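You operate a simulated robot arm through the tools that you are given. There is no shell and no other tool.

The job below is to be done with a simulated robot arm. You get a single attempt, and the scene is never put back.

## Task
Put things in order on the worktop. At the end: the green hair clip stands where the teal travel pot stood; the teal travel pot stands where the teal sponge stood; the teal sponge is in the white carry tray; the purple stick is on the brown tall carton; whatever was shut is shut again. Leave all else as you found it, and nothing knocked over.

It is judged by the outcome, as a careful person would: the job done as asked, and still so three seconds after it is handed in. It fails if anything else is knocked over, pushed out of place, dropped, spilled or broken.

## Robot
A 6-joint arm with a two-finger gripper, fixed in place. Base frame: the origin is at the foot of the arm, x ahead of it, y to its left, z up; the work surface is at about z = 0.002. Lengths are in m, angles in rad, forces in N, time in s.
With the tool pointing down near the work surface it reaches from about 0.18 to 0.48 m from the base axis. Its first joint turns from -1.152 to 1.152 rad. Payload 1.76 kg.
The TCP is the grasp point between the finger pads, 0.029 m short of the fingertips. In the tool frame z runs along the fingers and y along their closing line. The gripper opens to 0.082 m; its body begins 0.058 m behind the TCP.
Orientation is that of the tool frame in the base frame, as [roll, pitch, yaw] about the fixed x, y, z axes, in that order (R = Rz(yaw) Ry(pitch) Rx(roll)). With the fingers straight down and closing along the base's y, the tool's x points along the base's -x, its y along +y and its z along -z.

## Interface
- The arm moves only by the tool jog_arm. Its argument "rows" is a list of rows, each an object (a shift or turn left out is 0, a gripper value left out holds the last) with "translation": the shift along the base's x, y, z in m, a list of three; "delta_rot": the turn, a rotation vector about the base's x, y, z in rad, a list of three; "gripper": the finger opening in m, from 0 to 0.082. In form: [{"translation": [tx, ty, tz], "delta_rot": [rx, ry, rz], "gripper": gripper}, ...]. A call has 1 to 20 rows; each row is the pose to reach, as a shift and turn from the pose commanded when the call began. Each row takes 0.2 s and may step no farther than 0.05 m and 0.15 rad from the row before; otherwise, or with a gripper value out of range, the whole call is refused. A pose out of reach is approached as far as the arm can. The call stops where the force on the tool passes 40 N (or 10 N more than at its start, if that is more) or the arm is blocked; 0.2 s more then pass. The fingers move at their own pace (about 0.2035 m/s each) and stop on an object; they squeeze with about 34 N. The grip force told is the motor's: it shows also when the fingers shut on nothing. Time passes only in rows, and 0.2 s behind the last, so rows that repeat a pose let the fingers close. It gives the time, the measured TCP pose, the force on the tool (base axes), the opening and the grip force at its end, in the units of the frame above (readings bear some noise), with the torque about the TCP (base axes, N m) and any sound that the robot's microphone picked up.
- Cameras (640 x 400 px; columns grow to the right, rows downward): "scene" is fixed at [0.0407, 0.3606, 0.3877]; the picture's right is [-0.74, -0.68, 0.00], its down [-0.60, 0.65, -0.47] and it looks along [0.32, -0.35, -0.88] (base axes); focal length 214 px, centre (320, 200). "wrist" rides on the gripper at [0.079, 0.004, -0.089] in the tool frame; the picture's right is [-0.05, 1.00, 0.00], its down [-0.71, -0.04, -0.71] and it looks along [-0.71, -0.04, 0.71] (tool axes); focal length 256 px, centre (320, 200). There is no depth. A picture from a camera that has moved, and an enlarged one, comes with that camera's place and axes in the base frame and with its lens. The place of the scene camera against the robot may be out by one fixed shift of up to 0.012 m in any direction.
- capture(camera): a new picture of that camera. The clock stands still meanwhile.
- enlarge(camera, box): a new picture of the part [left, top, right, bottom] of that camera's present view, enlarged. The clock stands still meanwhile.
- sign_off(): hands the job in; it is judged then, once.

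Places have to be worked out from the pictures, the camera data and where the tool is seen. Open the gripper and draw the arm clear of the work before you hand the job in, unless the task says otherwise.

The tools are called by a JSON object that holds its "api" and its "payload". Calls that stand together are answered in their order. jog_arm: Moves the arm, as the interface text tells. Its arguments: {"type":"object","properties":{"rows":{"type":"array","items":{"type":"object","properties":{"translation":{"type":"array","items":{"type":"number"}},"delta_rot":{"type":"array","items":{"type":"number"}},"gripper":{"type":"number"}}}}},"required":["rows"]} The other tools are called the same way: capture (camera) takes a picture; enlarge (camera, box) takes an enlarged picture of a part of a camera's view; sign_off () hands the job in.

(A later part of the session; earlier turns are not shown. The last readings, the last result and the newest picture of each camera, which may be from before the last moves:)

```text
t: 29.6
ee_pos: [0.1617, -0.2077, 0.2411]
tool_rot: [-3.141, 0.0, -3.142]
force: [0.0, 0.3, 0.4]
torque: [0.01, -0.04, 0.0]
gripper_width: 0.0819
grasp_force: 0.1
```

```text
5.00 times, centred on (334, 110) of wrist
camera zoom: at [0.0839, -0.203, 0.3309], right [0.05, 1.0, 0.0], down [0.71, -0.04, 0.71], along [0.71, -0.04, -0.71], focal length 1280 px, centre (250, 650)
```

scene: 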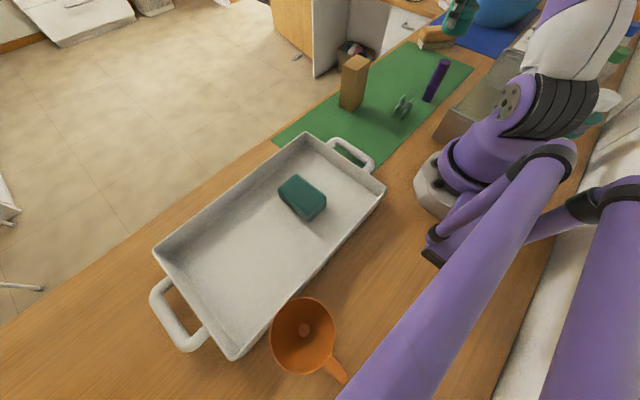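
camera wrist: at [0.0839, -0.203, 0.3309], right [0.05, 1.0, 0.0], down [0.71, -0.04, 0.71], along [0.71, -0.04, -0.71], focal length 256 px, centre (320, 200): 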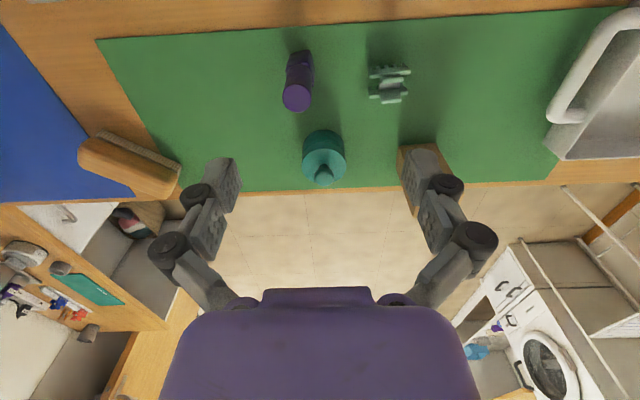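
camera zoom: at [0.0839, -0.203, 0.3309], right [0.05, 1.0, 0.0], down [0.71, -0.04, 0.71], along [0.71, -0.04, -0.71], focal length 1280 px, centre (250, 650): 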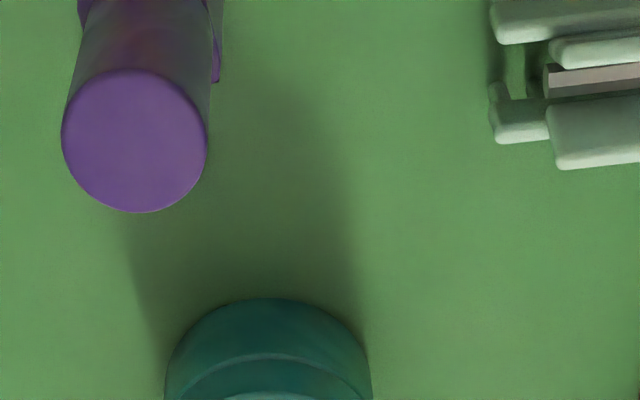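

The pot stands upright with its lid seated (seam uniform, same proportions as at first) at about (0.301, −0.208). Next is the hair clip, which needs a close look at its shape.

{"api": "enlarge", "payload": {"camera": "scene", "box": [385, 85, 425, 125]}}

{"api": "enlarge", "payload": {"camera": "wrist", "box": [350, 55, 430, 115]}}

```text
10.00 times, centred on (405, 105) of scene
camera zoom: at [0.0407, 0.3606, 0.3878], right [-0.74, -0.68, 0.0], down [-0.6, 0.65, -0.47], along [0.32, -0.35, -0.88], focal length 2145 px, centre (-530, 1150)
```

zoom: 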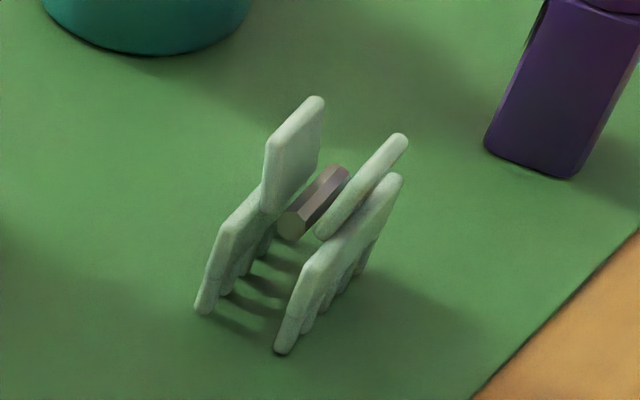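

```text
6.67 times, centred on (390, 85) of wrist
camera zoom: at [0.0839, -0.203, 0.3309], right [0.05, 1.0, 0.0], down [0.71, -0.04, 0.71], along [0.71, -0.04, -0.71], focal length 1707 px, centre (-147, 967)
```

zoom: 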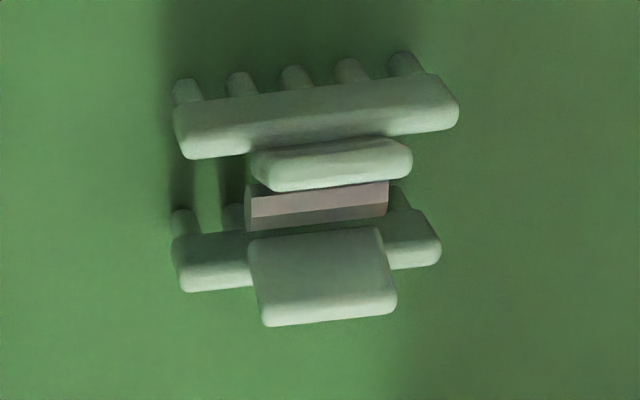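

Three views agree that the stick's top is at (0.182, −0.229), height 0.10, ⌀0.026 on a base about 0.023 square turned about +13°. It stands beside where the wrist camera must go for the clip, so I'll move it first. Before that I need the carton's top measured accurately, so I'll move to view it.

{"api": "jog_arm", "payload": {"rows": [{"translation": [0.02, 0.03, 0.01]}, {"translation": [0.04, 0.06, 0.02]}, {"translation": [0.05, 0.1, 0.03]}, {"translation": [0.055, 0.13, 0.035]}, {"translation": [0.055, 0.135, 0.035]}]}}

{"api": "capture", "payload": {"camera": "wrist"}}

{"api": "enlarge", "payload": {"camera": "wrist", "box": [256, 50, 384, 130]}}

```text
t: 30.8
ee_pos: [0.2135, -0.0745, 0.2759]
tool_rot: [3.142, 0.001, 3.139]
force: [1.4, 0.1, -0.3]
torque: [0.02, 0.02, -0.01]
gripper_width: 0.082
grasp_force: 0.1
```

```text
taken
camera wrist: at [0.1358, -0.069, 0.3654], right [0.05, 1.0, 0.0], down [0.71, -0.04, 0.71], along [0.71, -0.04, -0.71], focal length 256 px, centre (320, 200)
```

wrist: 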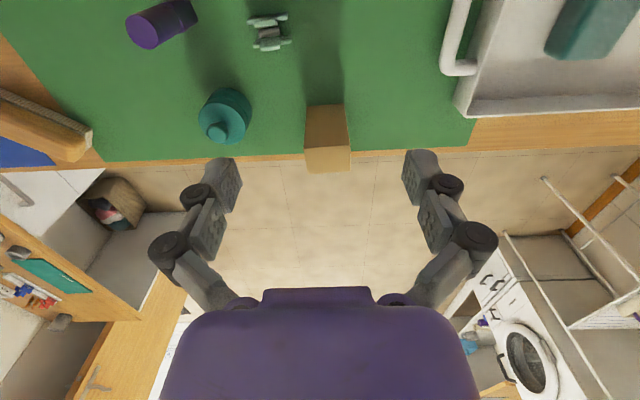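

```text
5.00 times, centred on (320, 90) of wrist
camera zoom: at [0.1358, -0.069, 0.3654], right [0.05, 1.0, 0.0], down [0.71, -0.04, 0.71], along [0.71, -0.04, -0.71], focal length 1280 px, centre (320, 750)
```

zoom: 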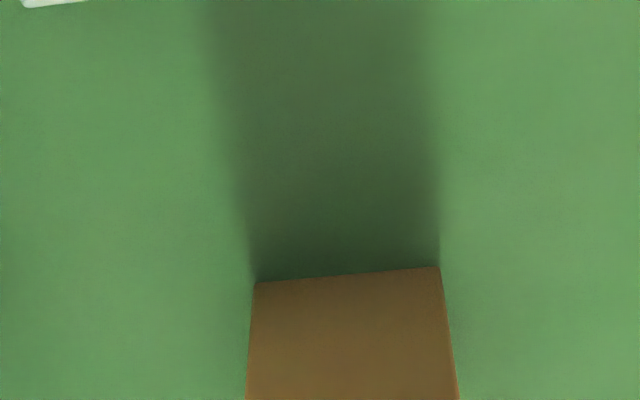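

{"api": "enlarge", "payload": {"camera": "wrist", "box": [272, 95, 384, 180]}}

{"api": "enlarge", "payload": {"camera": "wrist", "box": [110, 0, 302, 60]}}

```text
4.71 times, centred on (328, 138) of wrist
camera zoom: at [0.1358, -0.069, 0.3654], right [0.05, 1.0, 0.0], down [0.71, -0.04, 0.71], along [0.71, -0.04, -0.71], focal length 1205 px, centre (282, 494)
```

zoom: 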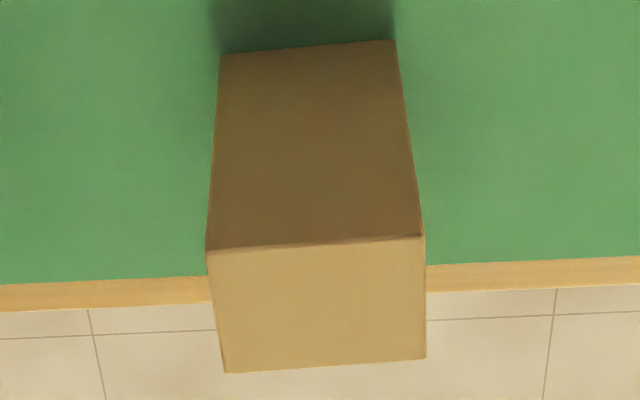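

```text
3.33 times, centred on (206, 30) of wrist
camera zoom: at [0.1358, -0.069, 0.3654], right [0.05, 1.0, 0.0], down [0.71, -0.04, 0.71], along [0.71, -0.04, -0.71], focal length 853 px, centre (700, 767)
```

zoom: 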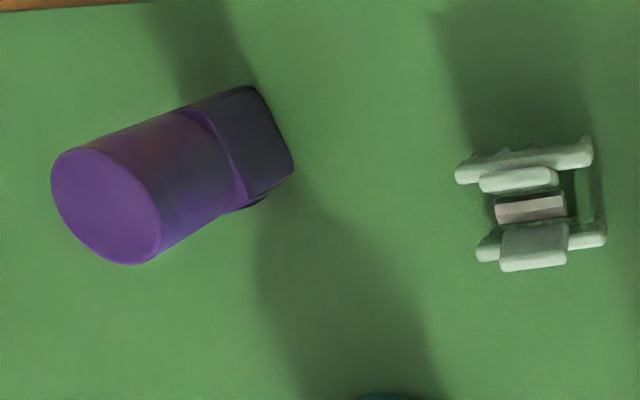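

Carton top: centre (0.322, −0.0686), about 0.0385×0.053, height 0.111. The stick's base is centred near (0.1835, −0.230), turned +13°. I'll go above the stick with the tool turned to match.

{"api": "jog_arm", "payload": {"rows": [{"translation": [-0.01, -0.04, 0], "delta_rot": [0, 0, 0.06]}, {"translation": [-0.02, -0.08, 0], "delta_rot": [0, 0, 0.12]}, {"translation": [-0.028, -0.12, -0.01], "delta_rot": [0, 0, 0.18]}, {"translation": [-0.031, -0.15, -0.03], "delta_rot": [0, 0, 0.232]}, {"translation": [-0.031, -0.156, -0.06], "delta_rot": [0, 0, 0.232]}, {"translation": [-0.031, -0.156, -0.08], "delta_rot": [0, 0, 0.232]}, {"translation": [-0.031, -0.156, -0.08], "delta_rot": [0, 0, 0.232]}]}}

{"api": "capture", "payload": {"camera": "wrist"}}

{"api": "enlarge", "payload": {"camera": "scene", "box": [380, 0, 540, 130]}}

```text
t: 32.4
ee_pos: [0.1869, -0.2298, 0.1977]
tool_rot: [-3.141, 0.0, -2.91]
force: [0.0, -0.6, 1.4]
torque: [0.01, 0.02, 0.02]
gripper_width: 0.0818
grasp_force: 0.1
```

```text
taken
camera wrist: at [0.109, -0.2432, 0.2867], right [-0.18, 0.98, 0.0], down [0.7, 0.13, 0.71], along [0.7, 0.13, -0.71], focal length 256 px, centre (320, 200)
```

wrist: 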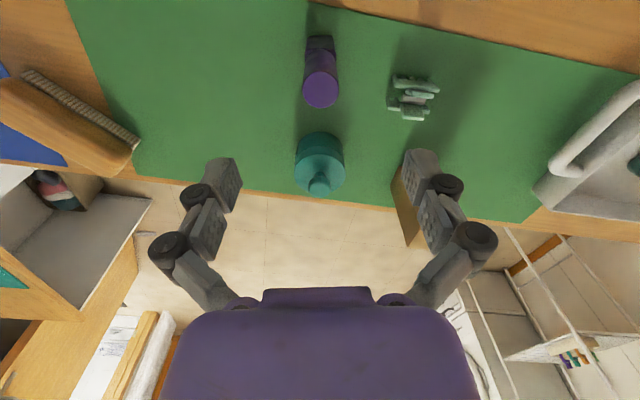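

```text
3.08 times, centred on (460, 65) of scene
camera zoom: at [0.0407, 0.3606, 0.3878], right [-0.74, -0.68, 0.0], down [-0.6, 0.65, -0.47], along [0.32, -0.35, -0.88], focal length 660 px, centre (-111, 615)
```

zoom: 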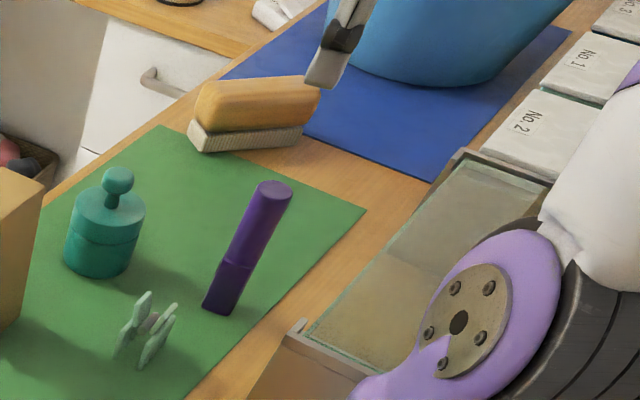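

The stick is squared up with the tool, and the TCP is about 4 mm too far forward. I'll correct that, then lower so the fingers straddle the upper cylinder with the TCP at z ≈ 0.062.

{"api": "jog_arm", "payload": {"rows": [{"translation": [-0.0043, -0.0004, 0]}, {"translation": [-0.0043, -0.0004, -0.04]}, {"translation": [-0.0043, -0.0004, -0.08]}, {"translation": [-0.0043, -0.0004, -0.115]}, {"translation": [-0.0043, -0.0004, -0.135]}, {"translation": [-0.0043, -0.0004, -0.135]}]}}

{"api": "capture", "payload": {"camera": "wrist"}}

{"api": "enlarge", "payload": {"camera": "scene", "box": [380, 0, 540, 130]}}

```text
t: 33.8
ee_pos: [0.183, -0.2305, 0.0608]
tool_rot: [3.141, -0.001, -2.909]
force: [0.0, 0.4, 0.8]
torque: [0.0, 0.02, -0.02]
gripper_width: 0.0819
grasp_force: 0.0
```

```text
taken
camera wrist: at [0.1051, -0.2437, 0.15], right [-0.18, 0.98, 0.0], down [0.7, 0.13, 0.71], along [0.7, 0.13, -0.71], focal length 256 px, centre (320, 200)
```

wrist: 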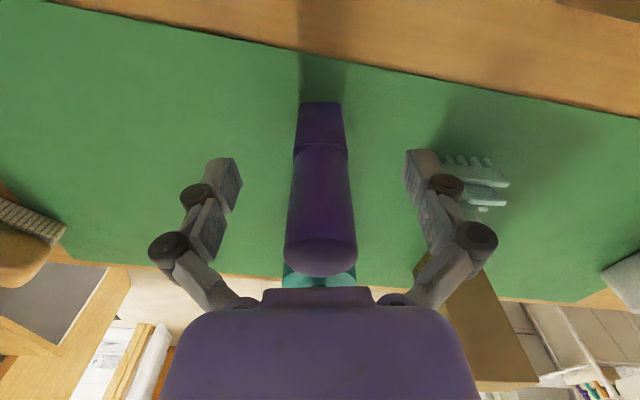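

```text
3.08 times, centred on (460, 65) of scene
camera zoom: at [0.0407, 0.3606, 0.3878], right [-0.74, -0.68, 0.0], down [-0.6, 0.65, -0.47], along [0.32, -0.35, -0.88], focal length 660 px, centre (-111, 615)
```

zoom: 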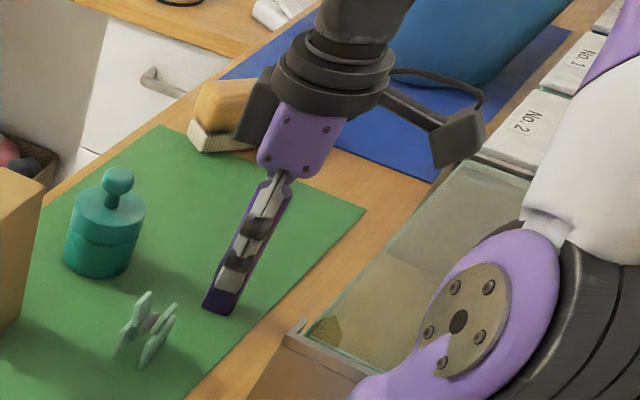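

Well centred, with the palm clear of the stick's top. I'm closing gently.

{"api": "jog_arm", "payload": {"rows": [{"gripper": 0.05}, {"gripper": 0.034}, {"gripper": 0.026}, {"gripper": 0.02}, {"gripper": 0.02}]}}

{"api": "capture", "payload": {"camera": "wrist"}}

```text
t: 35.0
ee_pos: [0.1833, -0.2297, 0.0598]
tool_rot: [-3.141, 0.0, -2.91]
force: [-0.5, -0.5, 3.0]
torque: [0.0, 0.02, -0.01]
gripper_width: 0.026
grasp_force: 33.5
```

```text
taken
camera wrist: at [0.1052, -0.2438, 0.1504], right [-0.18, 0.98, 0.0], down [0.7, 0.13, 0.71], along [0.7, 0.13, -0.71], focal length 256 px, centre (320, 200)
```

wrist: 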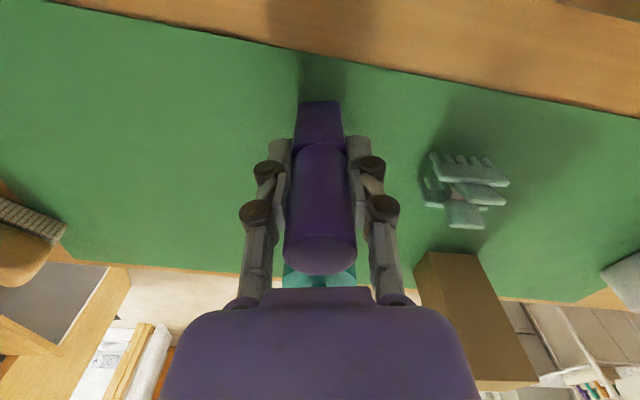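

It's gripped at 0.026, exactly the cylinder's diameter. I'll lift slowly and check that the stick comes up in one piece.

{"api": "jog_arm", "payload": {"rows": [{"translation": [0, 0, 0.005]}, {"translation": [0, 0, 0.012]}, {"translation": [0, 0, 0.03]}, {"translation": [0, 0, 0.06]}, {"translation": [0, 0, 0.1]}, {"translation": [0, 0, 0.14]}, {"translation": [0, 0, 0.17]}, {"translation": [0, 0, 0.17]}]}}

{"api": "capture", "payload": {"camera": "wrist"}}

{"api": "enlarge", "payload": {"camera": "scene", "box": [380, 0, 540, 130]}}

```text
t: 36.8
ee_pos: [0.1808, -0.2291, 0.2326]
tool_rot: [3.141, 0.0, -2.909]
force: [0.5, -0.3, -0.5]
torque: [0.01, -0.01, 0.0]
gripper_width: 0.0259
grasp_force: 33.3
```

```text
taken
camera wrist: at [0.1029, -0.2423, 0.3225], right [-0.18, 0.98, 0.0], down [0.7, 0.13, 0.71], along [0.7, 0.13, -0.71], focal length 256 px, centre (320, 200)
```

wrist: 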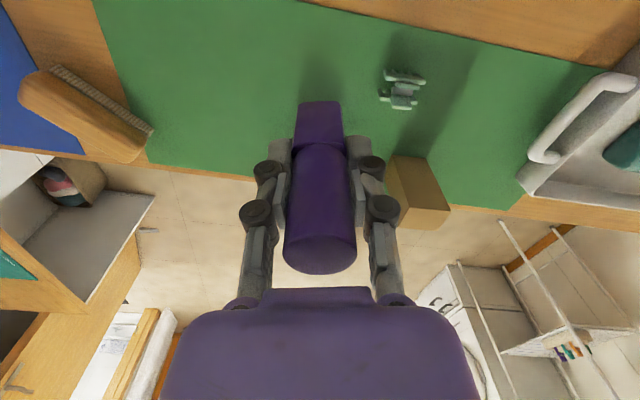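

```text
3.08 times, centred on (460, 65) of scene
camera zoom: at [0.0407, 0.3606, 0.3878], right [-0.74, -0.68, 0.0], down [-0.6, 0.65, -0.47], along [0.32, -0.35, -0.88], focal length 660 px, centre (-111, 615)
```

zoom: 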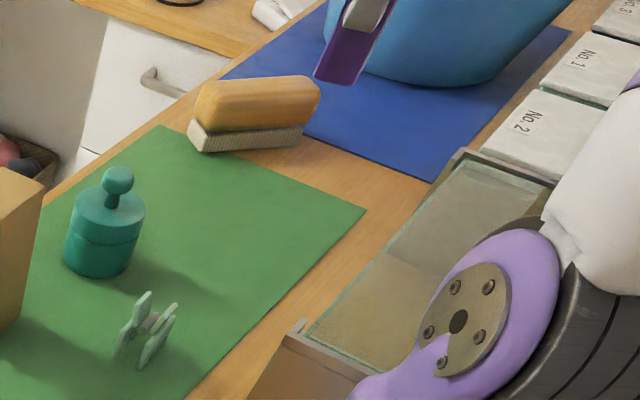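

The stick is whole and firmly held, with its bottom about 0.0587 below the TCP. I'll carry it at height to above the carton, turning it to line up with the carton's sides.

{"api": "jog_arm", "payload": {"rows": [{"translation": [0.01, 0.012, 0.01], "delta_rot": [0, 0, -0.02]}, {"translation": [0.03, 0.035, 0.02], "delta_rot": [0, 0, -0.05]}, {"translation": [0.055, 0.062, 0.02], "delta_rot": [0, 0, -0.08]}, {"translation": [0.08, 0.09, 0.02], "delta_rot": [0, 0, -0.11]}, {"translation": [0.105, 0.118, 0.02], "delta_rot": [0, 0, -0.15]}, {"translation": [0.125, 0.142, 0.02], "delta_rot": [0, 0, -0.18]}, {"translation": [0.136, 0.155, 0.02], "delta_rot": [0, 0, -0.2]}, {"translation": [0.1412, 0.16, 0.02], "delta_rot": [0, 0, -0.2]}, {"translation": [0.1412, 0.16, 0.02], "delta_rot": [0, 0, -0.2]}]}}

{"api": "capture", "payload": {"camera": "wrist"}}

{"api": "enlarge", "payload": {"camera": "scene", "box": [290, 0, 450, 120]}}

```text
t: 38.8
ee_pos: [0.3223, -0.0701, 0.2501]
tool_rot: [3.141, 0.0, -3.109]
force: [0.4, -0.8, -0.3]
torque: [0.0, 0.0, -0.03]
gripper_width: 0.0259
grasp_force: 33.9
```

```text
taken
camera wrist: at [0.2441, -0.0679, 0.3408], right [0.02, 1.0, 0.0], down [0.71, -0.02, 0.71], along [0.71, -0.02, -0.71], focal length 256 px, centre (320, 200)
```

wrist: 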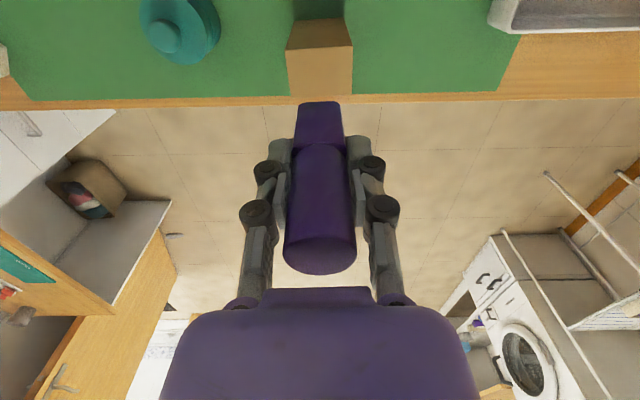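

```text
3.33 times, centred on (370, 60) of scene
camera zoom: at [0.0407, 0.3606, 0.3878], right [-0.74, -0.68, 0.0], down [-0.6, 0.65, -0.47], along [0.32, -0.35, -0.88], focal length 715 px, centre (153, 667)
```

zoom: 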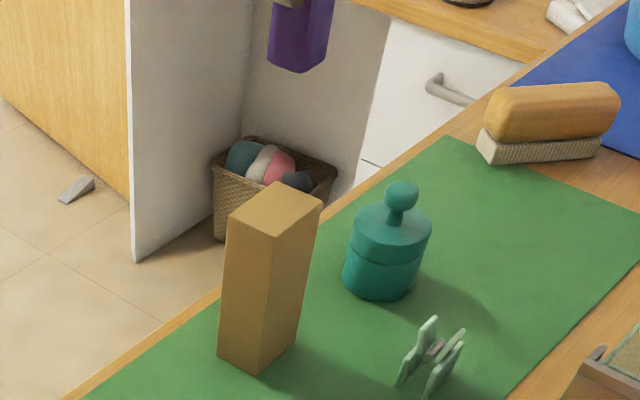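

The stick's base is directly over the carton top (TCP (0.3227, −0.0697) against centre (0.322, −0.069)). I'm lowering to about 8 mm above it.

{"api": "jog_arm", "payload": {"rows": [{"translation": [-0.0007, 0.0008, -0.02]}, {"translation": [-0.0007, 0.0008, -0.04]}, {"translation": [-0.0007, 0.0008, -0.06]}, {"translation": [-0.0007, 0.0008, -0.07]}, {"translation": [-0.0007, 0.0008, -0.072]}, {"translation": [-0.0007, 0.0008, -0.072]}]}}

{"api": "capture", "payload": {"camera": "wrist"}}

{"api": "enlarge", "payload": {"camera": "scene", "box": [310, 20, 422, 120]}}

```text
t: 40.2
ee_pos: [0.3213, -0.0693, 0.1765]
tool_rot: [3.141, -0.001, -3.11]
force: [0.7, -0.2, -1.0]
torque: [0.0, -0.03, -0.01]
gripper_width: 0.0257
grasp_force: 33.6
```

```text
taken
camera wrist: at [0.2418, -0.0673, 0.2668], right [0.02, 1.0, 0.0], down [0.71, -0.02, 0.71], along [0.71, -0.02, -0.71], focal length 256 px, centre (320, 200)
```

wrist: 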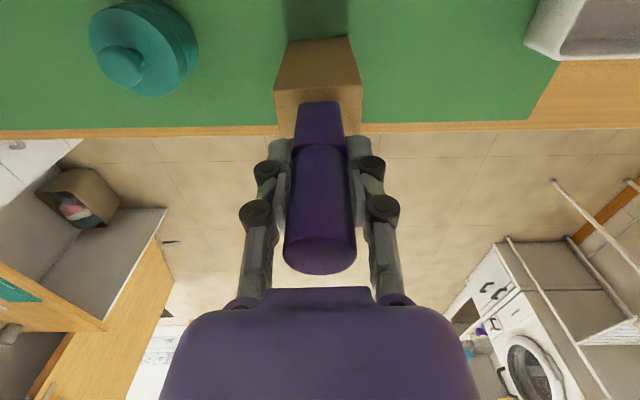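

```text
4.00 times, centred on (366, 70) of scene
camera zoom: at [0.0407, 0.3606, 0.3878], right [-0.74, -0.68, 0.0], down [-0.6, 0.65, -0.47], along [0.32, -0.35, -0.88], focal length 858 px, centre (136, 720)
```

zoom: 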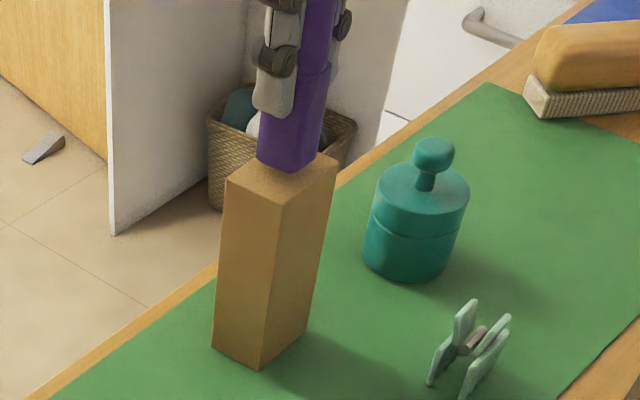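

The stick is centred over the carton with a small gap left. I'm lowering in small steps and watching the force.

{"api": "jog_arm", "payload": {"rows": [{"translation": [0.0007, 0, -0.002]}, {"translation": [0.0007, 0, -0.0035]}, {"translation": [0.0007, 0, -0.005]}]}}

```text
t: 41.0
ee_pos: [0.3226, -0.0692, 0.1722]
tool_rot: [-3.14, 0.0, -3.11]
force: [-0.4, -0.5, -1.5]
torque: [-0.05, -0.03, 0.0]
gripper_width: 0.0257
grasp_force: 33.7
```

{"api": "jog_arm", "payload": {"rows": [{"translation": [0, 0, -0.001]}, {"translation": [0, 0, -0.0015]}]}}

```text
t: 41.6
ee_pos: [0.3217, -0.0695, 0.172]
tool_rot: [-3.14, 0.0, -3.11]
force: [0.4, 0.3, -0.5]
torque: [0.04, -0.01, 0.02]
gripper_width: 0.0257
grasp_force: 34.1
```

No contact yet, so I'll go down another millimetre or two.

{"api": "jog_arm", "payload": {"rows": [{"translation": [0, 0, -0.001]}, {"translation": [0, 0, -0.0015]}]}}

```text
t: 42.2
ee_pos: [0.3218, -0.0701, 0.1715]
tool_rot: [3.141, 0.0, -3.11]
force: [-1.1, -1.2, 3.9]
torque: [-0.01, 0.1, -0.02]
gripper_width: 0.0256
grasp_force: 33.8
```

Light contact now (about 4 N). A look before releasing.

{"api": "jog_arm", "payload": {"rows": [{"translation": [0, 0, -0.0005]}]}}

{"api": "enlarge", "payload": {"camera": "scene", "box": [330, 20, 394, 80]}}

{"api": "enlarge", "payload": {"camera": "wrist", "box": [256, 30, 384, 130]}}

```text
t: 42.6
ee_pos: [0.323, -0.0691, 0.1706]
tool_rot: [-3.141, 0.004, -3.109]
force: [-0.7, -3.7, 18.1]
torque: [-0.2, 0.12, 0.0]
gripper_width: 0.0261
grasp_force: 34.1
```

```text
6.67 times, centred on (362, 50) of scene
camera zoom: at [0.0407, 0.3606, 0.3877], right [-0.74, -0.68, 0.0], down [-0.6, 0.65, -0.47], along [0.32, -0.35, -0.88], focal length 1430 px, centre (40, 1200)
```

zoom: 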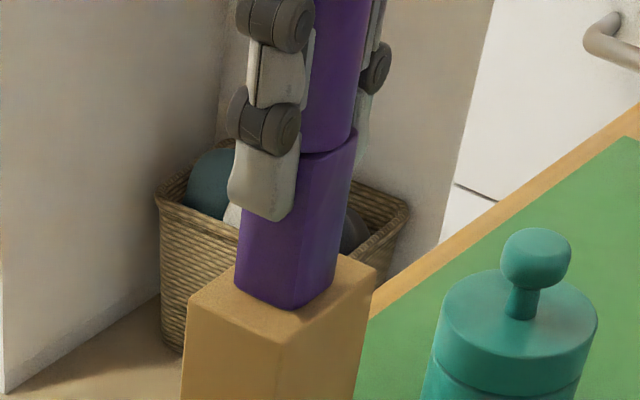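

```text
4.00 times, centred on (320, 80) of wrist
camera zoom: at [0.2426, -0.0668, 0.2596], right [0.02, 1.0, 0.0], down [0.7, -0.02, 0.71], along [0.71, -0.02, -0.7], focal length 1024 px, centre (320, 680)
```

zoom: 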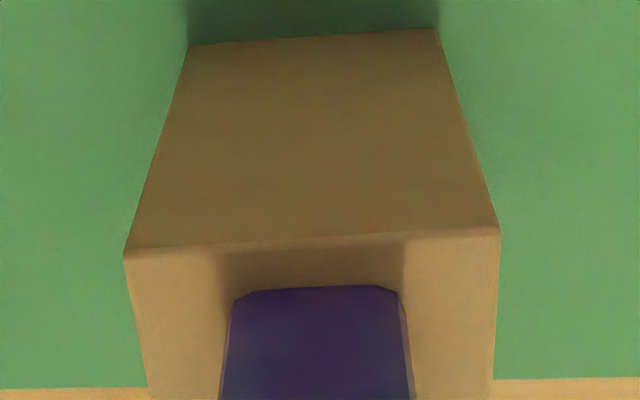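

The base is flat on the carton with margins of about 7–8 mm in x and 15 mm in y. I'll ease the pressure slightly and open the fingers slowly.

{"api": "jog_arm", "payload": {"rows": [{"translation": [0, 0, 0.0006]}, {"translation": [0, 0, 0.0006], "gripper": 0.03}, {"translation": [0, 0, 0.0006], "gripper": 0.04}, {"translation": [0, 0, 0.0006], "gripper": 0.06}, {"translation": [0, 0, 0.0006], "gripper": 0.08}, {"translation": [0, 0, 0.0006], "gripper": 0.08}]}}

{"api": "capture", "payload": {"camera": "wrist"}}

{"api": "enlarge", "payload": {"camera": "scene", "box": [310, 0, 422, 120]}}

```text
t: 44.0
ee_pos: [0.3213, -0.0692, 0.1689]
tool_rot: [3.141, -0.001, -3.11]
force: [0.4, 0.1, 0.5]
torque: [0.0, 0.01, 0.02]
gripper_width: 0.0801
grasp_force: 0.0
```

```text
taken
camera wrist: at [0.2424, -0.0666, 0.2592], right [0.02, 1.0, 0.0], down [0.71, -0.02, 0.71], along [0.71, -0.02, -0.71], focal length 256 px, centre (320, 200)
```

wrist: 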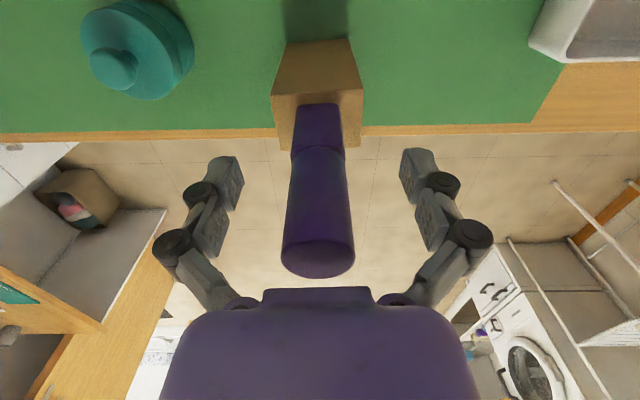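

```text
3.33 times, centred on (366, 60) of scene
camera zoom: at [0.0407, 0.3606, 0.3878], right [-0.74, -0.68, 0.0], down [-0.6, 0.65, -0.47], along [0.32, -0.35, -0.88], focal length 715 px, centre (167, 667)
```

zoom: 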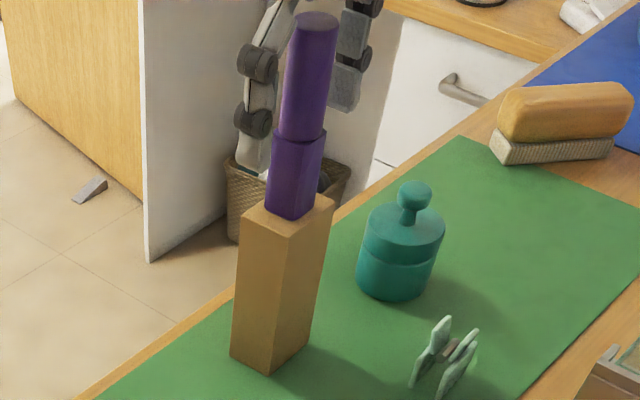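

The stick stands steady on the carton. I'll rise straight up until the fingertips clear its top (0.211), then back away toward the clip.

{"api": "jog_arm", "payload": {"rows": [{"translation": [0, 0, 0.02], "gripper": 0.082}, {"translation": [0, 0, 0.045]}, {"translation": [0, 0, 0.075]}, {"translation": [0, 0, 0.105]}, {"translation": [0, 0, 0.115]}, {"translation": [-0.03, -0.01, 0.115]}, {"translation": [-0.07, -0.03, 0.115]}, {"translation": [-0.1, -0.05, 0.115]}, {"translation": [-0.115, -0.06, 0.115]}, {"translation": [-0.115, -0.06, 0.115]}]}}

{"api": "capture", "payload": {"camera": "scene"}}

{"api": "capture", "payload": {"camera": "wrist"}}

```text
t: 46.2
ee_pos: [0.2091, -0.1293, 0.2856]
tool_rot: [3.142, 0.001, -3.108]
force: [-0.2, -0.1, -0.3]
torque: [0.01, 0.04, 0.0]
gripper_width: 0.0818
grasp_force: 0.0
```

```text
taken
```

scene: 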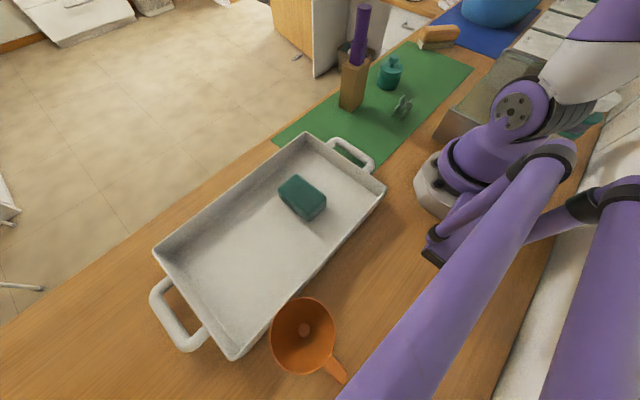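

```text
taken
camera wrist: at [0.1301, -0.1267, 0.375], right [0.02, 1.0, 0.0], down [0.71, -0.02, 0.71], along [0.71, -0.01, -0.71], focal length 256 px, centre (320, 200)
```

wrist: 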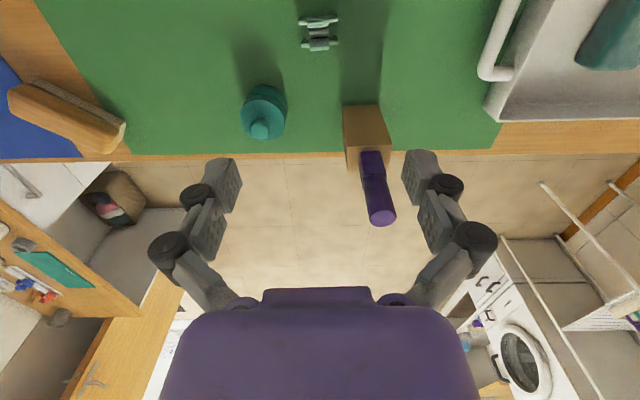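

All placed items stay put. Up here, I'll turn the tool about −88° so the fingers will close across the clip's two plates and the camera views it from the side.

{"api": "jog_arm", "payload": {"rows": [{"translation": [0, 0, 0], "delta_rot": [0, 0, -0.12]}, {"translation": [0, 0.005, 0], "delta_rot": [0, 0, -0.25]}, {"translation": [-0.005, 0.01, 0], "delta_rot": [0, 0, -0.38]}, {"translation": [-0.01, 0.02, 0], "delta_rot": [0, 0, -0.52]}, {"translation": [-0.015, 0.03, 0], "delta_rot": [0, 0, -0.66]}, {"translation": [-0.015, 0.04, 0], "delta_rot": [0, 0, -0.8]}, {"translation": [-0.015, 0.05, 0], "delta_rot": [0, 0, -0.94]}, {"translation": [-0.015, 0.06, -0.01], "delta_rot": [0, 0, -1.08]}, {"translation": [-0.015, 0.07, -0.02], "delta_rot": [0, 0, -1.22]}, {"translation": [-0.015, 0.08, -0.03], "delta_rot": [0, 0, -1.36]}, {"translation": [-0.015, 0.08, -0.04], "delta_rot": [0, 0, -1.48]}, {"translation": [-0.015, 0.08, -0.04], "delta_rot": [0, 0, -1.54]}, {"translation": [-0.015, 0.08, -0.04], "delta_rot": [0, 0, -1.54]}]}}

{"api": "capture", "payload": {"camera": "wrist"}}

{"api": "capture", "payload": {"camera": "scene"}}

```text
t: 49.0
ee_pos: [0.1909, -0.0507, 0.2464]
tool_rot: [-3.14, 0.0, 1.634]
force: [-0.8, 0.8, -0.7]
torque: [0.04, 0.0, -0.01]
gripper_width: 0.082
grasp_force: 0.1
```

```text
taken
camera wrist: at [0.1913, 0.0294, 0.3358], right [1.0, 0.01, 0.0], down [0.01, -0.71, 0.71], along [0.01, -0.71, -0.71], focal length 256 px, centre (320, 200)
```

wrist: 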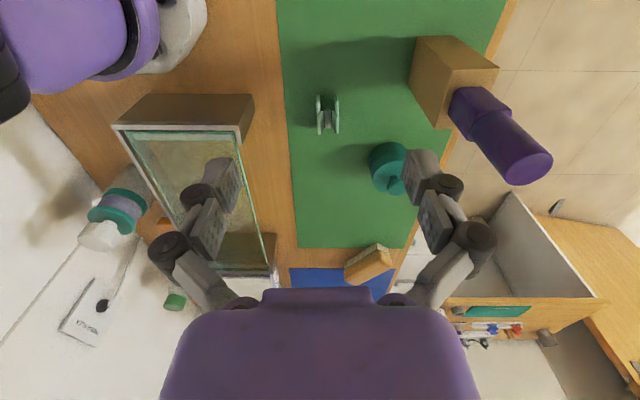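

```text
taken
```

scene: 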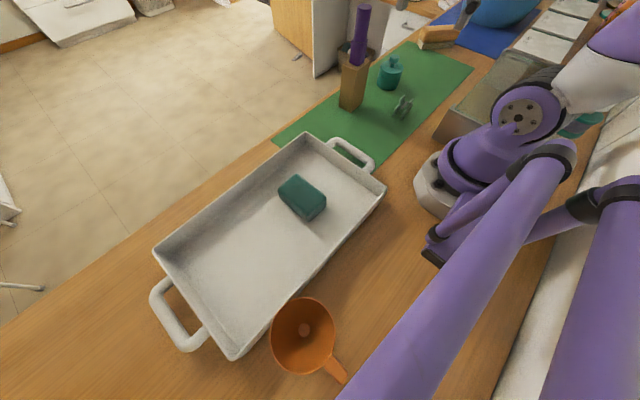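

Now I have a side view of the clip. Enlarging it.

{"api": "enlarge", "payload": {"camera": "wrist", "box": [296, 88, 360, 138]}}

{"api": "enlarge", "payload": {"camera": "wrist", "box": [260, 60, 580, 260]}}

```text
8.00 times, centred on (328, 113) of wrist
camera zoom: at [0.1913, 0.0294, 0.3358], right [1.0, 0.01, 0.0], down [0.01, -0.71, 0.71], along [0.01, -0.71, -0.71], focal length 2048 px, centre (256, 896)
```

zoom: 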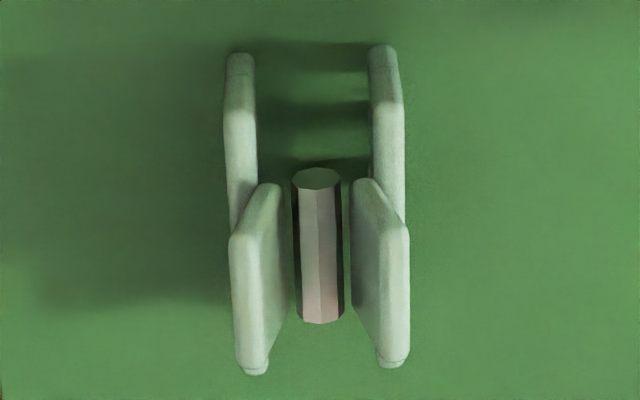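

```text
2.00 times, centred on (420, 160) of wrist
camera zoom: at [0.1913, 0.0294, 0.3358], right [1.0, 0.01, 0.0], down [0.01, -0.71, 0.71], along [0.01, -0.71, -0.71], focal length 512 px, centre (120, 280)
```

zoom: 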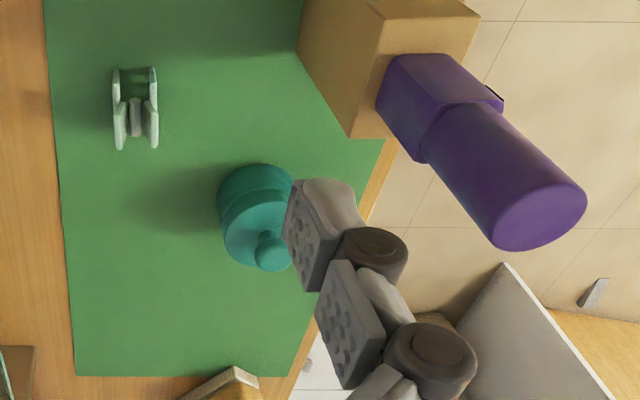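

The clip's two halves span x ≈ 0.188–0.216, centred on (0.2025, −0.1285), turned about +3.7°, and the tool already matches that angle. I'll go above it at z ≈ 0.12.

{"api": "jog_arm", "payload": {"rows": [{"translation": [0.005, -0.035, 0]}, {"translation": [0.0109, -0.07, 0]}, {"translation": [0.0109, -0.0783, -0.03]}, {"translation": [0.0109, -0.0783, -0.07]}, {"translation": [0.0109, -0.0783, -0.11]}, {"translation": [0.0109, -0.0783, -0.13]}, {"translation": [0.0109, -0.0783, -0.13]}]}}

{"api": "capture", "payload": {"camera": "wrist"}}

{"api": "enlarge", "payload": {"camera": "wrist", "box": [240, 0, 400, 100]}}

```text
t: 50.6
ee_pos: [0.2021, -0.13, 0.1145]
tool_rot: [3.141, 0.001, 1.633]
force: [0.0, 0.3, 0.0]
torque: [0.01, -0.01, -0.01]
gripper_width: 0.082
grasp_force: 0.0
```

```text
taken
camera wrist: at [0.2021, -0.0493, 0.2048], right [1.0, 0.01, 0.0], down [0.01, -0.71, 0.71], along [0.01, -0.71, -0.71], focal length 256 px, centre (320, 200)
```

wrist: 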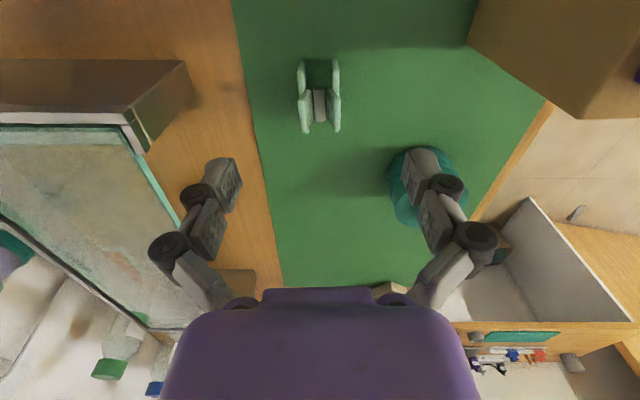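

```text
4.00 times, centred on (320, 50) of wrist
camera zoom: at [0.2021, -0.0493, 0.2048], right [1.0, 0.01, 0.0], down [0.01, -0.71, 0.71], along [0.01, -0.71, -0.71], focal length 1024 px, centre (320, 800)
```

zoom: 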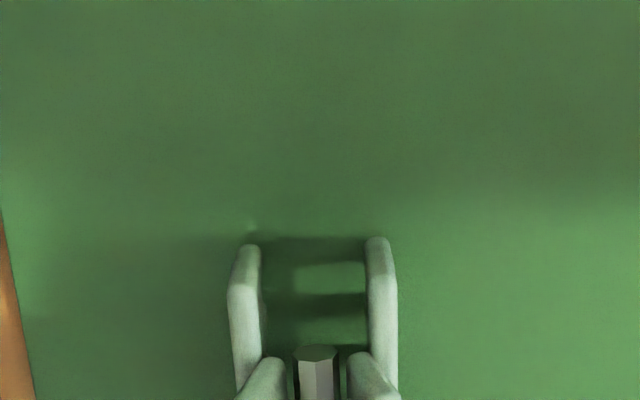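

The clip is centred between the fingers, and the pot and glass box are clear of them. I'm descending to TCP z ≈ 0.036.

{"api": "jog_arm", "payload": {"rows": [{"translation": [0, 0, -0.03]}, {"translation": [0, 0, -0.055]}, {"translation": [0, 0, -0.07]}, {"translation": [0, 0, -0.079]}, {"translation": [0, 0, -0.079]}]}}

{"api": "capture", "payload": {"camera": "wrist"}}

{"api": "enlarge", "payload": {"camera": "scene", "box": [340, 20, 468, 130]}}

```text
t: 51.8
ee_pos: [0.2014, -0.1271, 0.0348]
tool_rot: [3.141, 0.0, 1.633]
force: [-0.2, 0.5, 0.5]
torque: [-0.02, 0.0, -0.01]
gripper_width: 0.0823
grasp_force: 0.0
```

```text
taken
camera wrist: at [0.2023, -0.0468, 0.125], right [1.0, 0.01, 0.0], down [0.01, -0.71, 0.71], along [0.01, -0.71, -0.71], focal length 256 px, centre (320, 200)
```

wrist: 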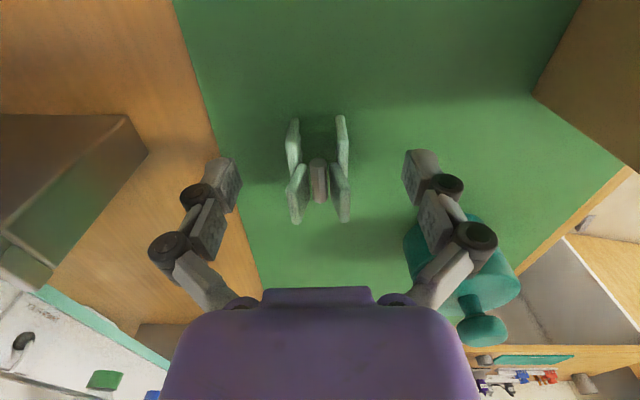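

```text
3.64 times, centred on (404, 75) of scene
camera zoom: at [0.0407, 0.3606, 0.3878], right [-0.74, -0.68, 0.0], down [-0.6, 0.65, -0.47], along [0.32, -0.35, -0.88], focal length 780 px, centre (14, 654)
```

zoom: 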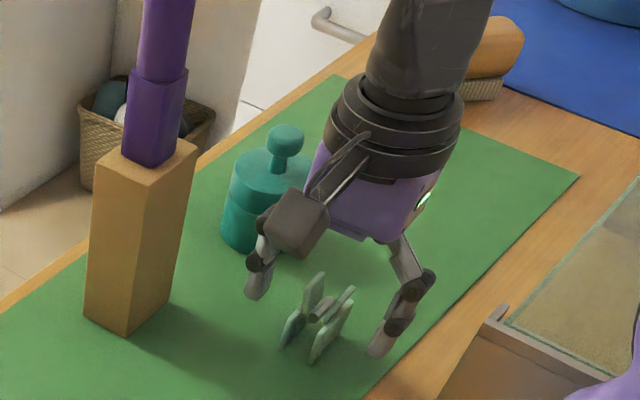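

The clip is between the fingers. I'll correct y by −2 mm and close.

{"api": "jog_arm", "payload": {"rows": [{"translation": [0, -0.002, 0]}, {"translation": [0, -0.002, 0], "gripper": 0.06}, {"translation": [0, -0.002, 0], "gripper": 0.045}, {"translation": [0, -0.002, 0], "gripper": 0.034}, {"translation": [0, -0.002, 0], "gripper": 0.024}, {"translation": [0, -0.002, 0], "gripper": 0.022}]}}

{"api": "capture", "payload": {"camera": "wrist"}}

{"api": "enlarge", "payload": {"camera": "wrist", "box": [240, 90, 400, 240]}}

{"api": "enlarge", "payload": {"camera": "scene", "box": [375, 75, 439, 125]}}

```text
t: 53.2
ee_pos: [0.2043, -0.131, 0.0362]
tool_rot: [-3.141, 0.0, 1.634]
force: [-0.3, 0.3, 0.8]
torque: [0.01, -0.02, 0.0]
gripper_width: 0.0263
grasp_force: 34.7
```

```text
taken
camera wrist: at [0.2026, -0.0494, 0.1256], right [1.0, 0.01, 0.0], down [0.01, -0.71, 0.71], along [0.01, -0.71, -0.71], focal length 256 px, centre (320, 200)
```

wrist: 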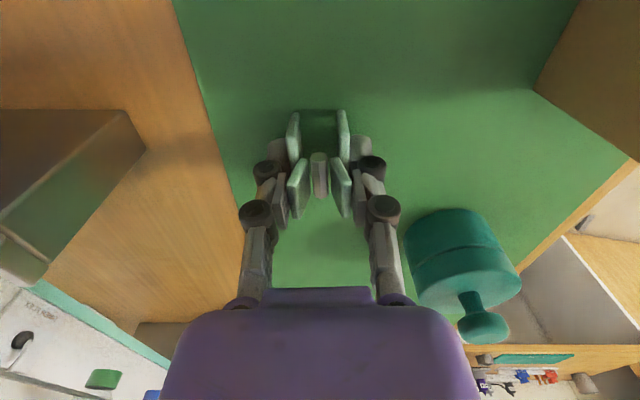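

```text
2.67 times, centred on (320, 165) of wrist
camera zoom: at [0.2026, -0.0494, 0.1256], right [1.0, 0.01, 0.0], down [0.01, -0.71, 0.71], along [0.01, -0.71, -0.71], focal length 683 px, centre (320, 293)
```

zoom: 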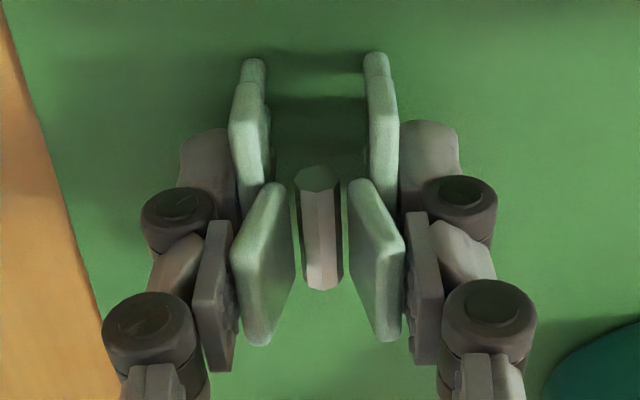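

```text
8.00 times, centred on (407, 100) of scene
camera zoom: at [0.0407, 0.3606, 0.3877], right [-0.74, -0.68, 0.0], down [-0.6, 0.65, -0.47], along [0.32, -0.35, -0.88], focal length 1716 px, centre (-376, 1000)
```

zoom: 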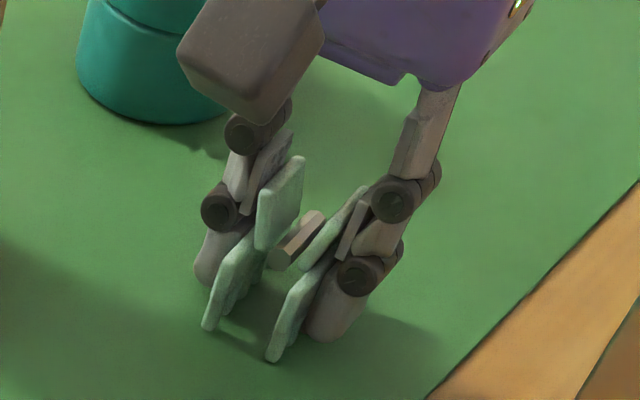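

It's gripped on both plates at 0.026. I'm lifting slowly.

{"api": "jog_arm", "payload": {"rows": [{"translation": [0, 0, 0.006]}, {"translation": [0, 0, 0.015]}, {"translation": [0, 0, 0.035]}, {"translation": [0, 0, 0.065]}, {"translation": [0, 0, 0.1]}, {"translation": [0, 0, 0.13]}, {"translation": [0, 0, 0.13]}]}}

{"api": "capture", "payload": {"camera": "wrist"}}

{"api": "enlarge", "payload": {"camera": "scene", "box": [340, 20, 468, 130]}}

```text
t: 54.8
ee_pos: [0.2004, -0.1306, 0.1669]
tool_rot: [3.141, -0.001, 1.633]
force: [0.4, 0.0, 1.0]
torque: [0.0, 0.0, 0.0]
gripper_width: 0.0266
grasp_force: 33.9
```

```text
taken
camera wrist: at [0.2002, -0.051, 0.2572], right [1.0, 0.01, 0.0], down [0.01, -0.71, 0.71], along [0.01, -0.71, -0.71], focal length 256 px, centre (320, 200)
```

wrist: 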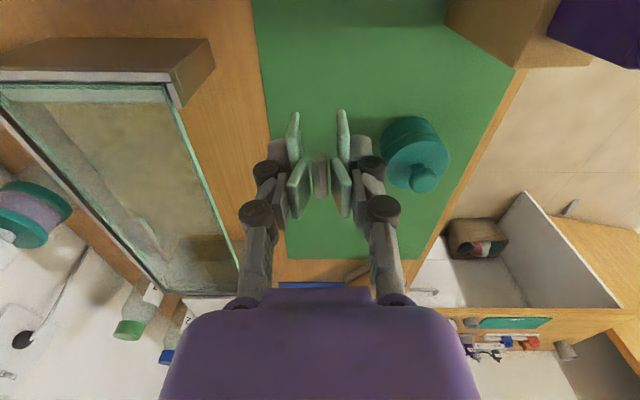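

```text
3.64 times, centred on (404, 75) of scene
camera zoom: at [0.0407, 0.3606, 0.3878], right [-0.74, -0.68, 0.0], down [-0.6, 0.65, -0.47], along [0.32, -0.35, -0.88], focal length 780 px, centre (14, 654)
```

zoom: 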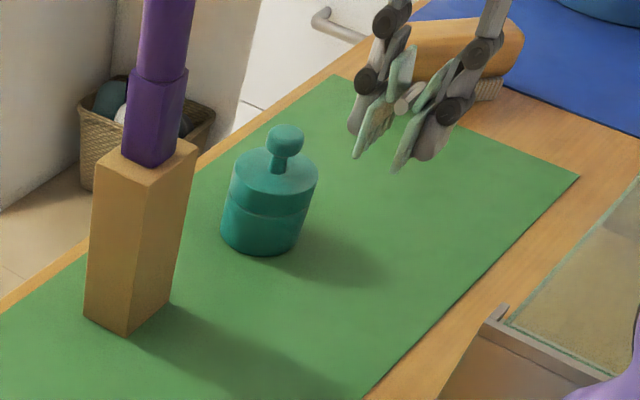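

The clip is held and the surroundings are undisturbed. I'll carry it to above the pot's original spot (0.2235, −0.330).

{"api": "jog_arm", "payload": {"rows": [{"translation": [0.003, -0.025, 0.01]}, {"translation": [0.007, -0.06, 0.01]}, {"translation": [0.011, -0.095, 0.01]}, {"translation": [0.015, -0.13, 0.01]}, {"translation": [0.019, -0.165, 0.01]}, {"translation": [0.0215, -0.187, 0.01]}, {"translation": [0.0228, -0.1995, 0.01]}, {"translation": [0.0228, -0.1995, 0]}, {"translation": [0.0228, -0.1995, 0]}]}}

{"api": "capture", "payload": {"camera": "wrist"}}

{"api": "enlarge", "payload": {"camera": "scene", "box": [370, 0, 530, 120]}}

```text
t: 56.8
ee_pos: [0.2254, -0.3305, 0.1637]
tool_rot: [-3.14, -0.002, 1.634]
force: [-0.3, 0.1, -0.2]
torque: [0.02, 0.03, -0.01]
gripper_width: 0.0262
grasp_force: 34.1
```

```text
taken
camera wrist: at [0.2256, -0.2501, 0.2534], right [1.0, 0.01, 0.0], down [0.01, -0.71, 0.71], along [0.01, -0.71, -0.71], focal length 256 px, centre (320, 200)
```

wrist: 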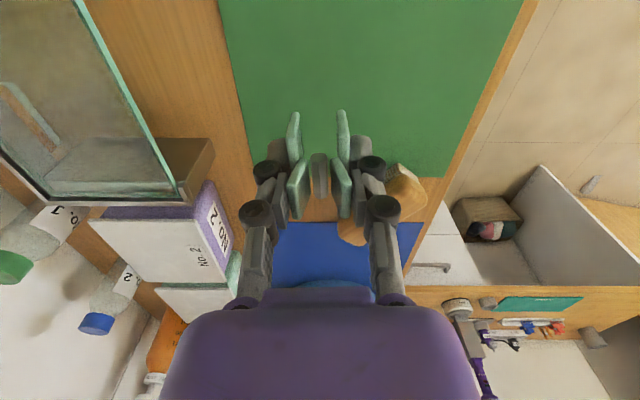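

```text
3.33 times, centred on (450, 60) of scene
camera zoom: at [0.0407, 0.3606, 0.3878], right [-0.74, -0.68, 0.0], down [-0.6, 0.65, -0.47], along [0.32, -0.35, -0.88], focal length 715 px, centre (-113, 667)
```

zoom: 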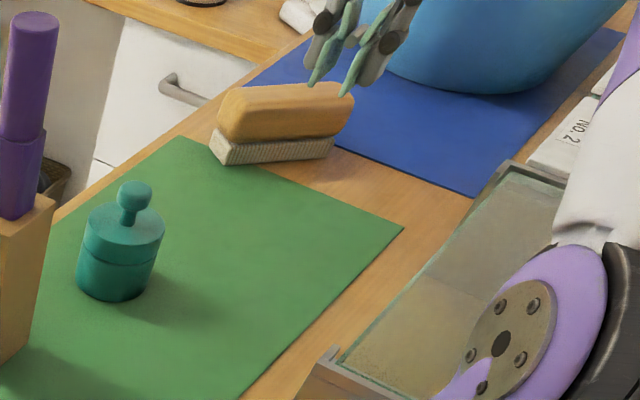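

On station. I'll correct x by −2.5 mm and lower to just above the mat; the brush is more than 6 cm from the fingers.

{"api": "jog_arm", "payload": {"rows": [{"translation": [-0.0025, 0, -0.03]}, {"translation": [-0.0025, 0, -0.065]}, {"translation": [-0.0025, 0, -0.095]}, {"translation": [-0.0025, 0, -0.112]}, {"translation": [-0.0025, 0, -0.118]}, {"translation": [-0.0025, 0, -0.118]}]}}

{"api": "capture", "payload": {"camera": "wrist"}}

{"api": "enlarge", "payload": {"camera": "scene", "box": [400, 20, 500, 100]}}

```text
t: 58.2
ee_pos: [0.2211, -0.3295, 0.0479]
tool_rot: [-3.14, 0.001, 1.633]
force: [1.0, 0.5, -0.4]
torque: [0.03, 0.0, -0.03]
gripper_width: 0.0265
grasp_force: 34.1
```

```text
taken
camera wrist: at [0.2207, -0.2497, 0.1385], right [1.0, 0.01, 0.0], down [0.01, -0.71, 0.71], along [0.01, -0.71, -0.71], focal length 256 px, centre (320, 200)
```

wrist: 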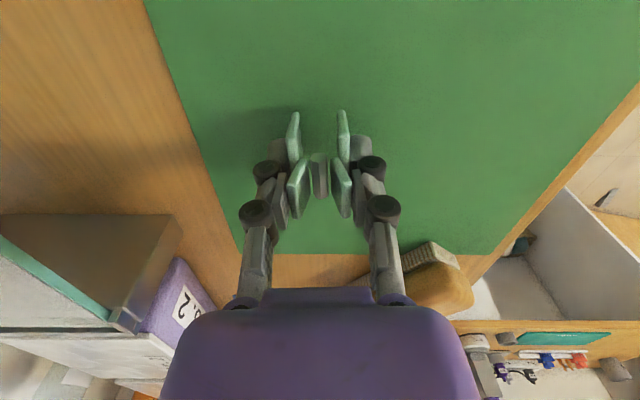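

```text
5.00 times, centred on (450, 60) of scene
camera zoom: at [0.0407, 0.3606, 0.3878], right [-0.74, -0.68, 0.0], down [-0.6, 0.65, -0.47], along [0.32, -0.35, -0.88], focal length 1072 px, centre (-330, 900)
```

zoom: 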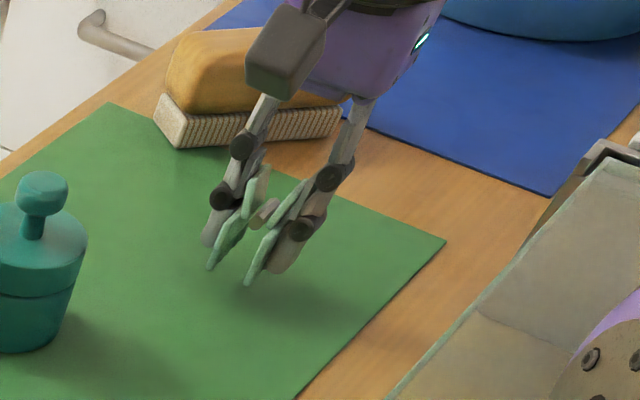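

I'm just above the mat at the target. Lowering gently with a small x correction.

{"api": "jog_arm", "payload": {"rows": [{"translation": [0.002, -0.0008, -0.004]}, {"translation": [0.002, -0.0008, -0.007]}, {"translation": [0.002, -0.0008, -0.009]}]}}

```text
t: 59.0
ee_pos: [0.224, -0.3295, 0.0401]
tool_rot: [-3.14, -0.001, 1.633]
force: [0.2, 0.1, -0.6]
torque: [0.02, -0.01, -0.04]
gripper_width: 0.0265
grasp_force: 33.6
```

{"api": "jog_arm", "payload": {"rows": [{"translation": [0, 0, -0.0015]}, {"translation": [0, 0, -0.0025]}]}}

```text
t: 59.6
ee_pos: [0.2242, -0.3297, 0.0368]
tool_rot: [-3.141, -0.001, 1.634]
force: [0.0, 0.6, 0.8]
torque: [0.0, 0.0, 0.01]
gripper_width: 0.0263
grasp_force: 33.6
```

No clear contact yet, so one more small step.

{"api": "jog_arm", "payload": {"rows": [{"translation": [0, 0, -0.0008]}, {"translation": [0, 0, -0.0014]}]}}

{"api": "enlarge", "payload": {"camera": "scene", "box": [420, 40, 484, 90]}}

```text
t: 60.2
ee_pos: [0.2249, -0.331, 0.036]
tool_rot: [-3.141, 0.0, 1.632]
force: [-2.2, 1.0, 9.5]
torque: [0.06, 0.12, -0.01]
gripper_width: 0.0266
grasp_force: 33.4
```

```text
8.00 times, centred on (452, 65) of scene
camera zoom: at [0.0407, 0.3606, 0.3877], right [-0.74, -0.68, 0.0], down [-0.6, 0.65, -0.47], along [0.32, -0.35, -0.88], focal length 1716 px, centre (-736, 1280)
```

zoom: 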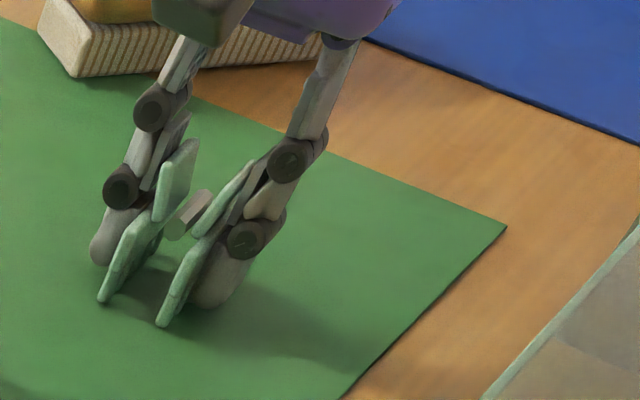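

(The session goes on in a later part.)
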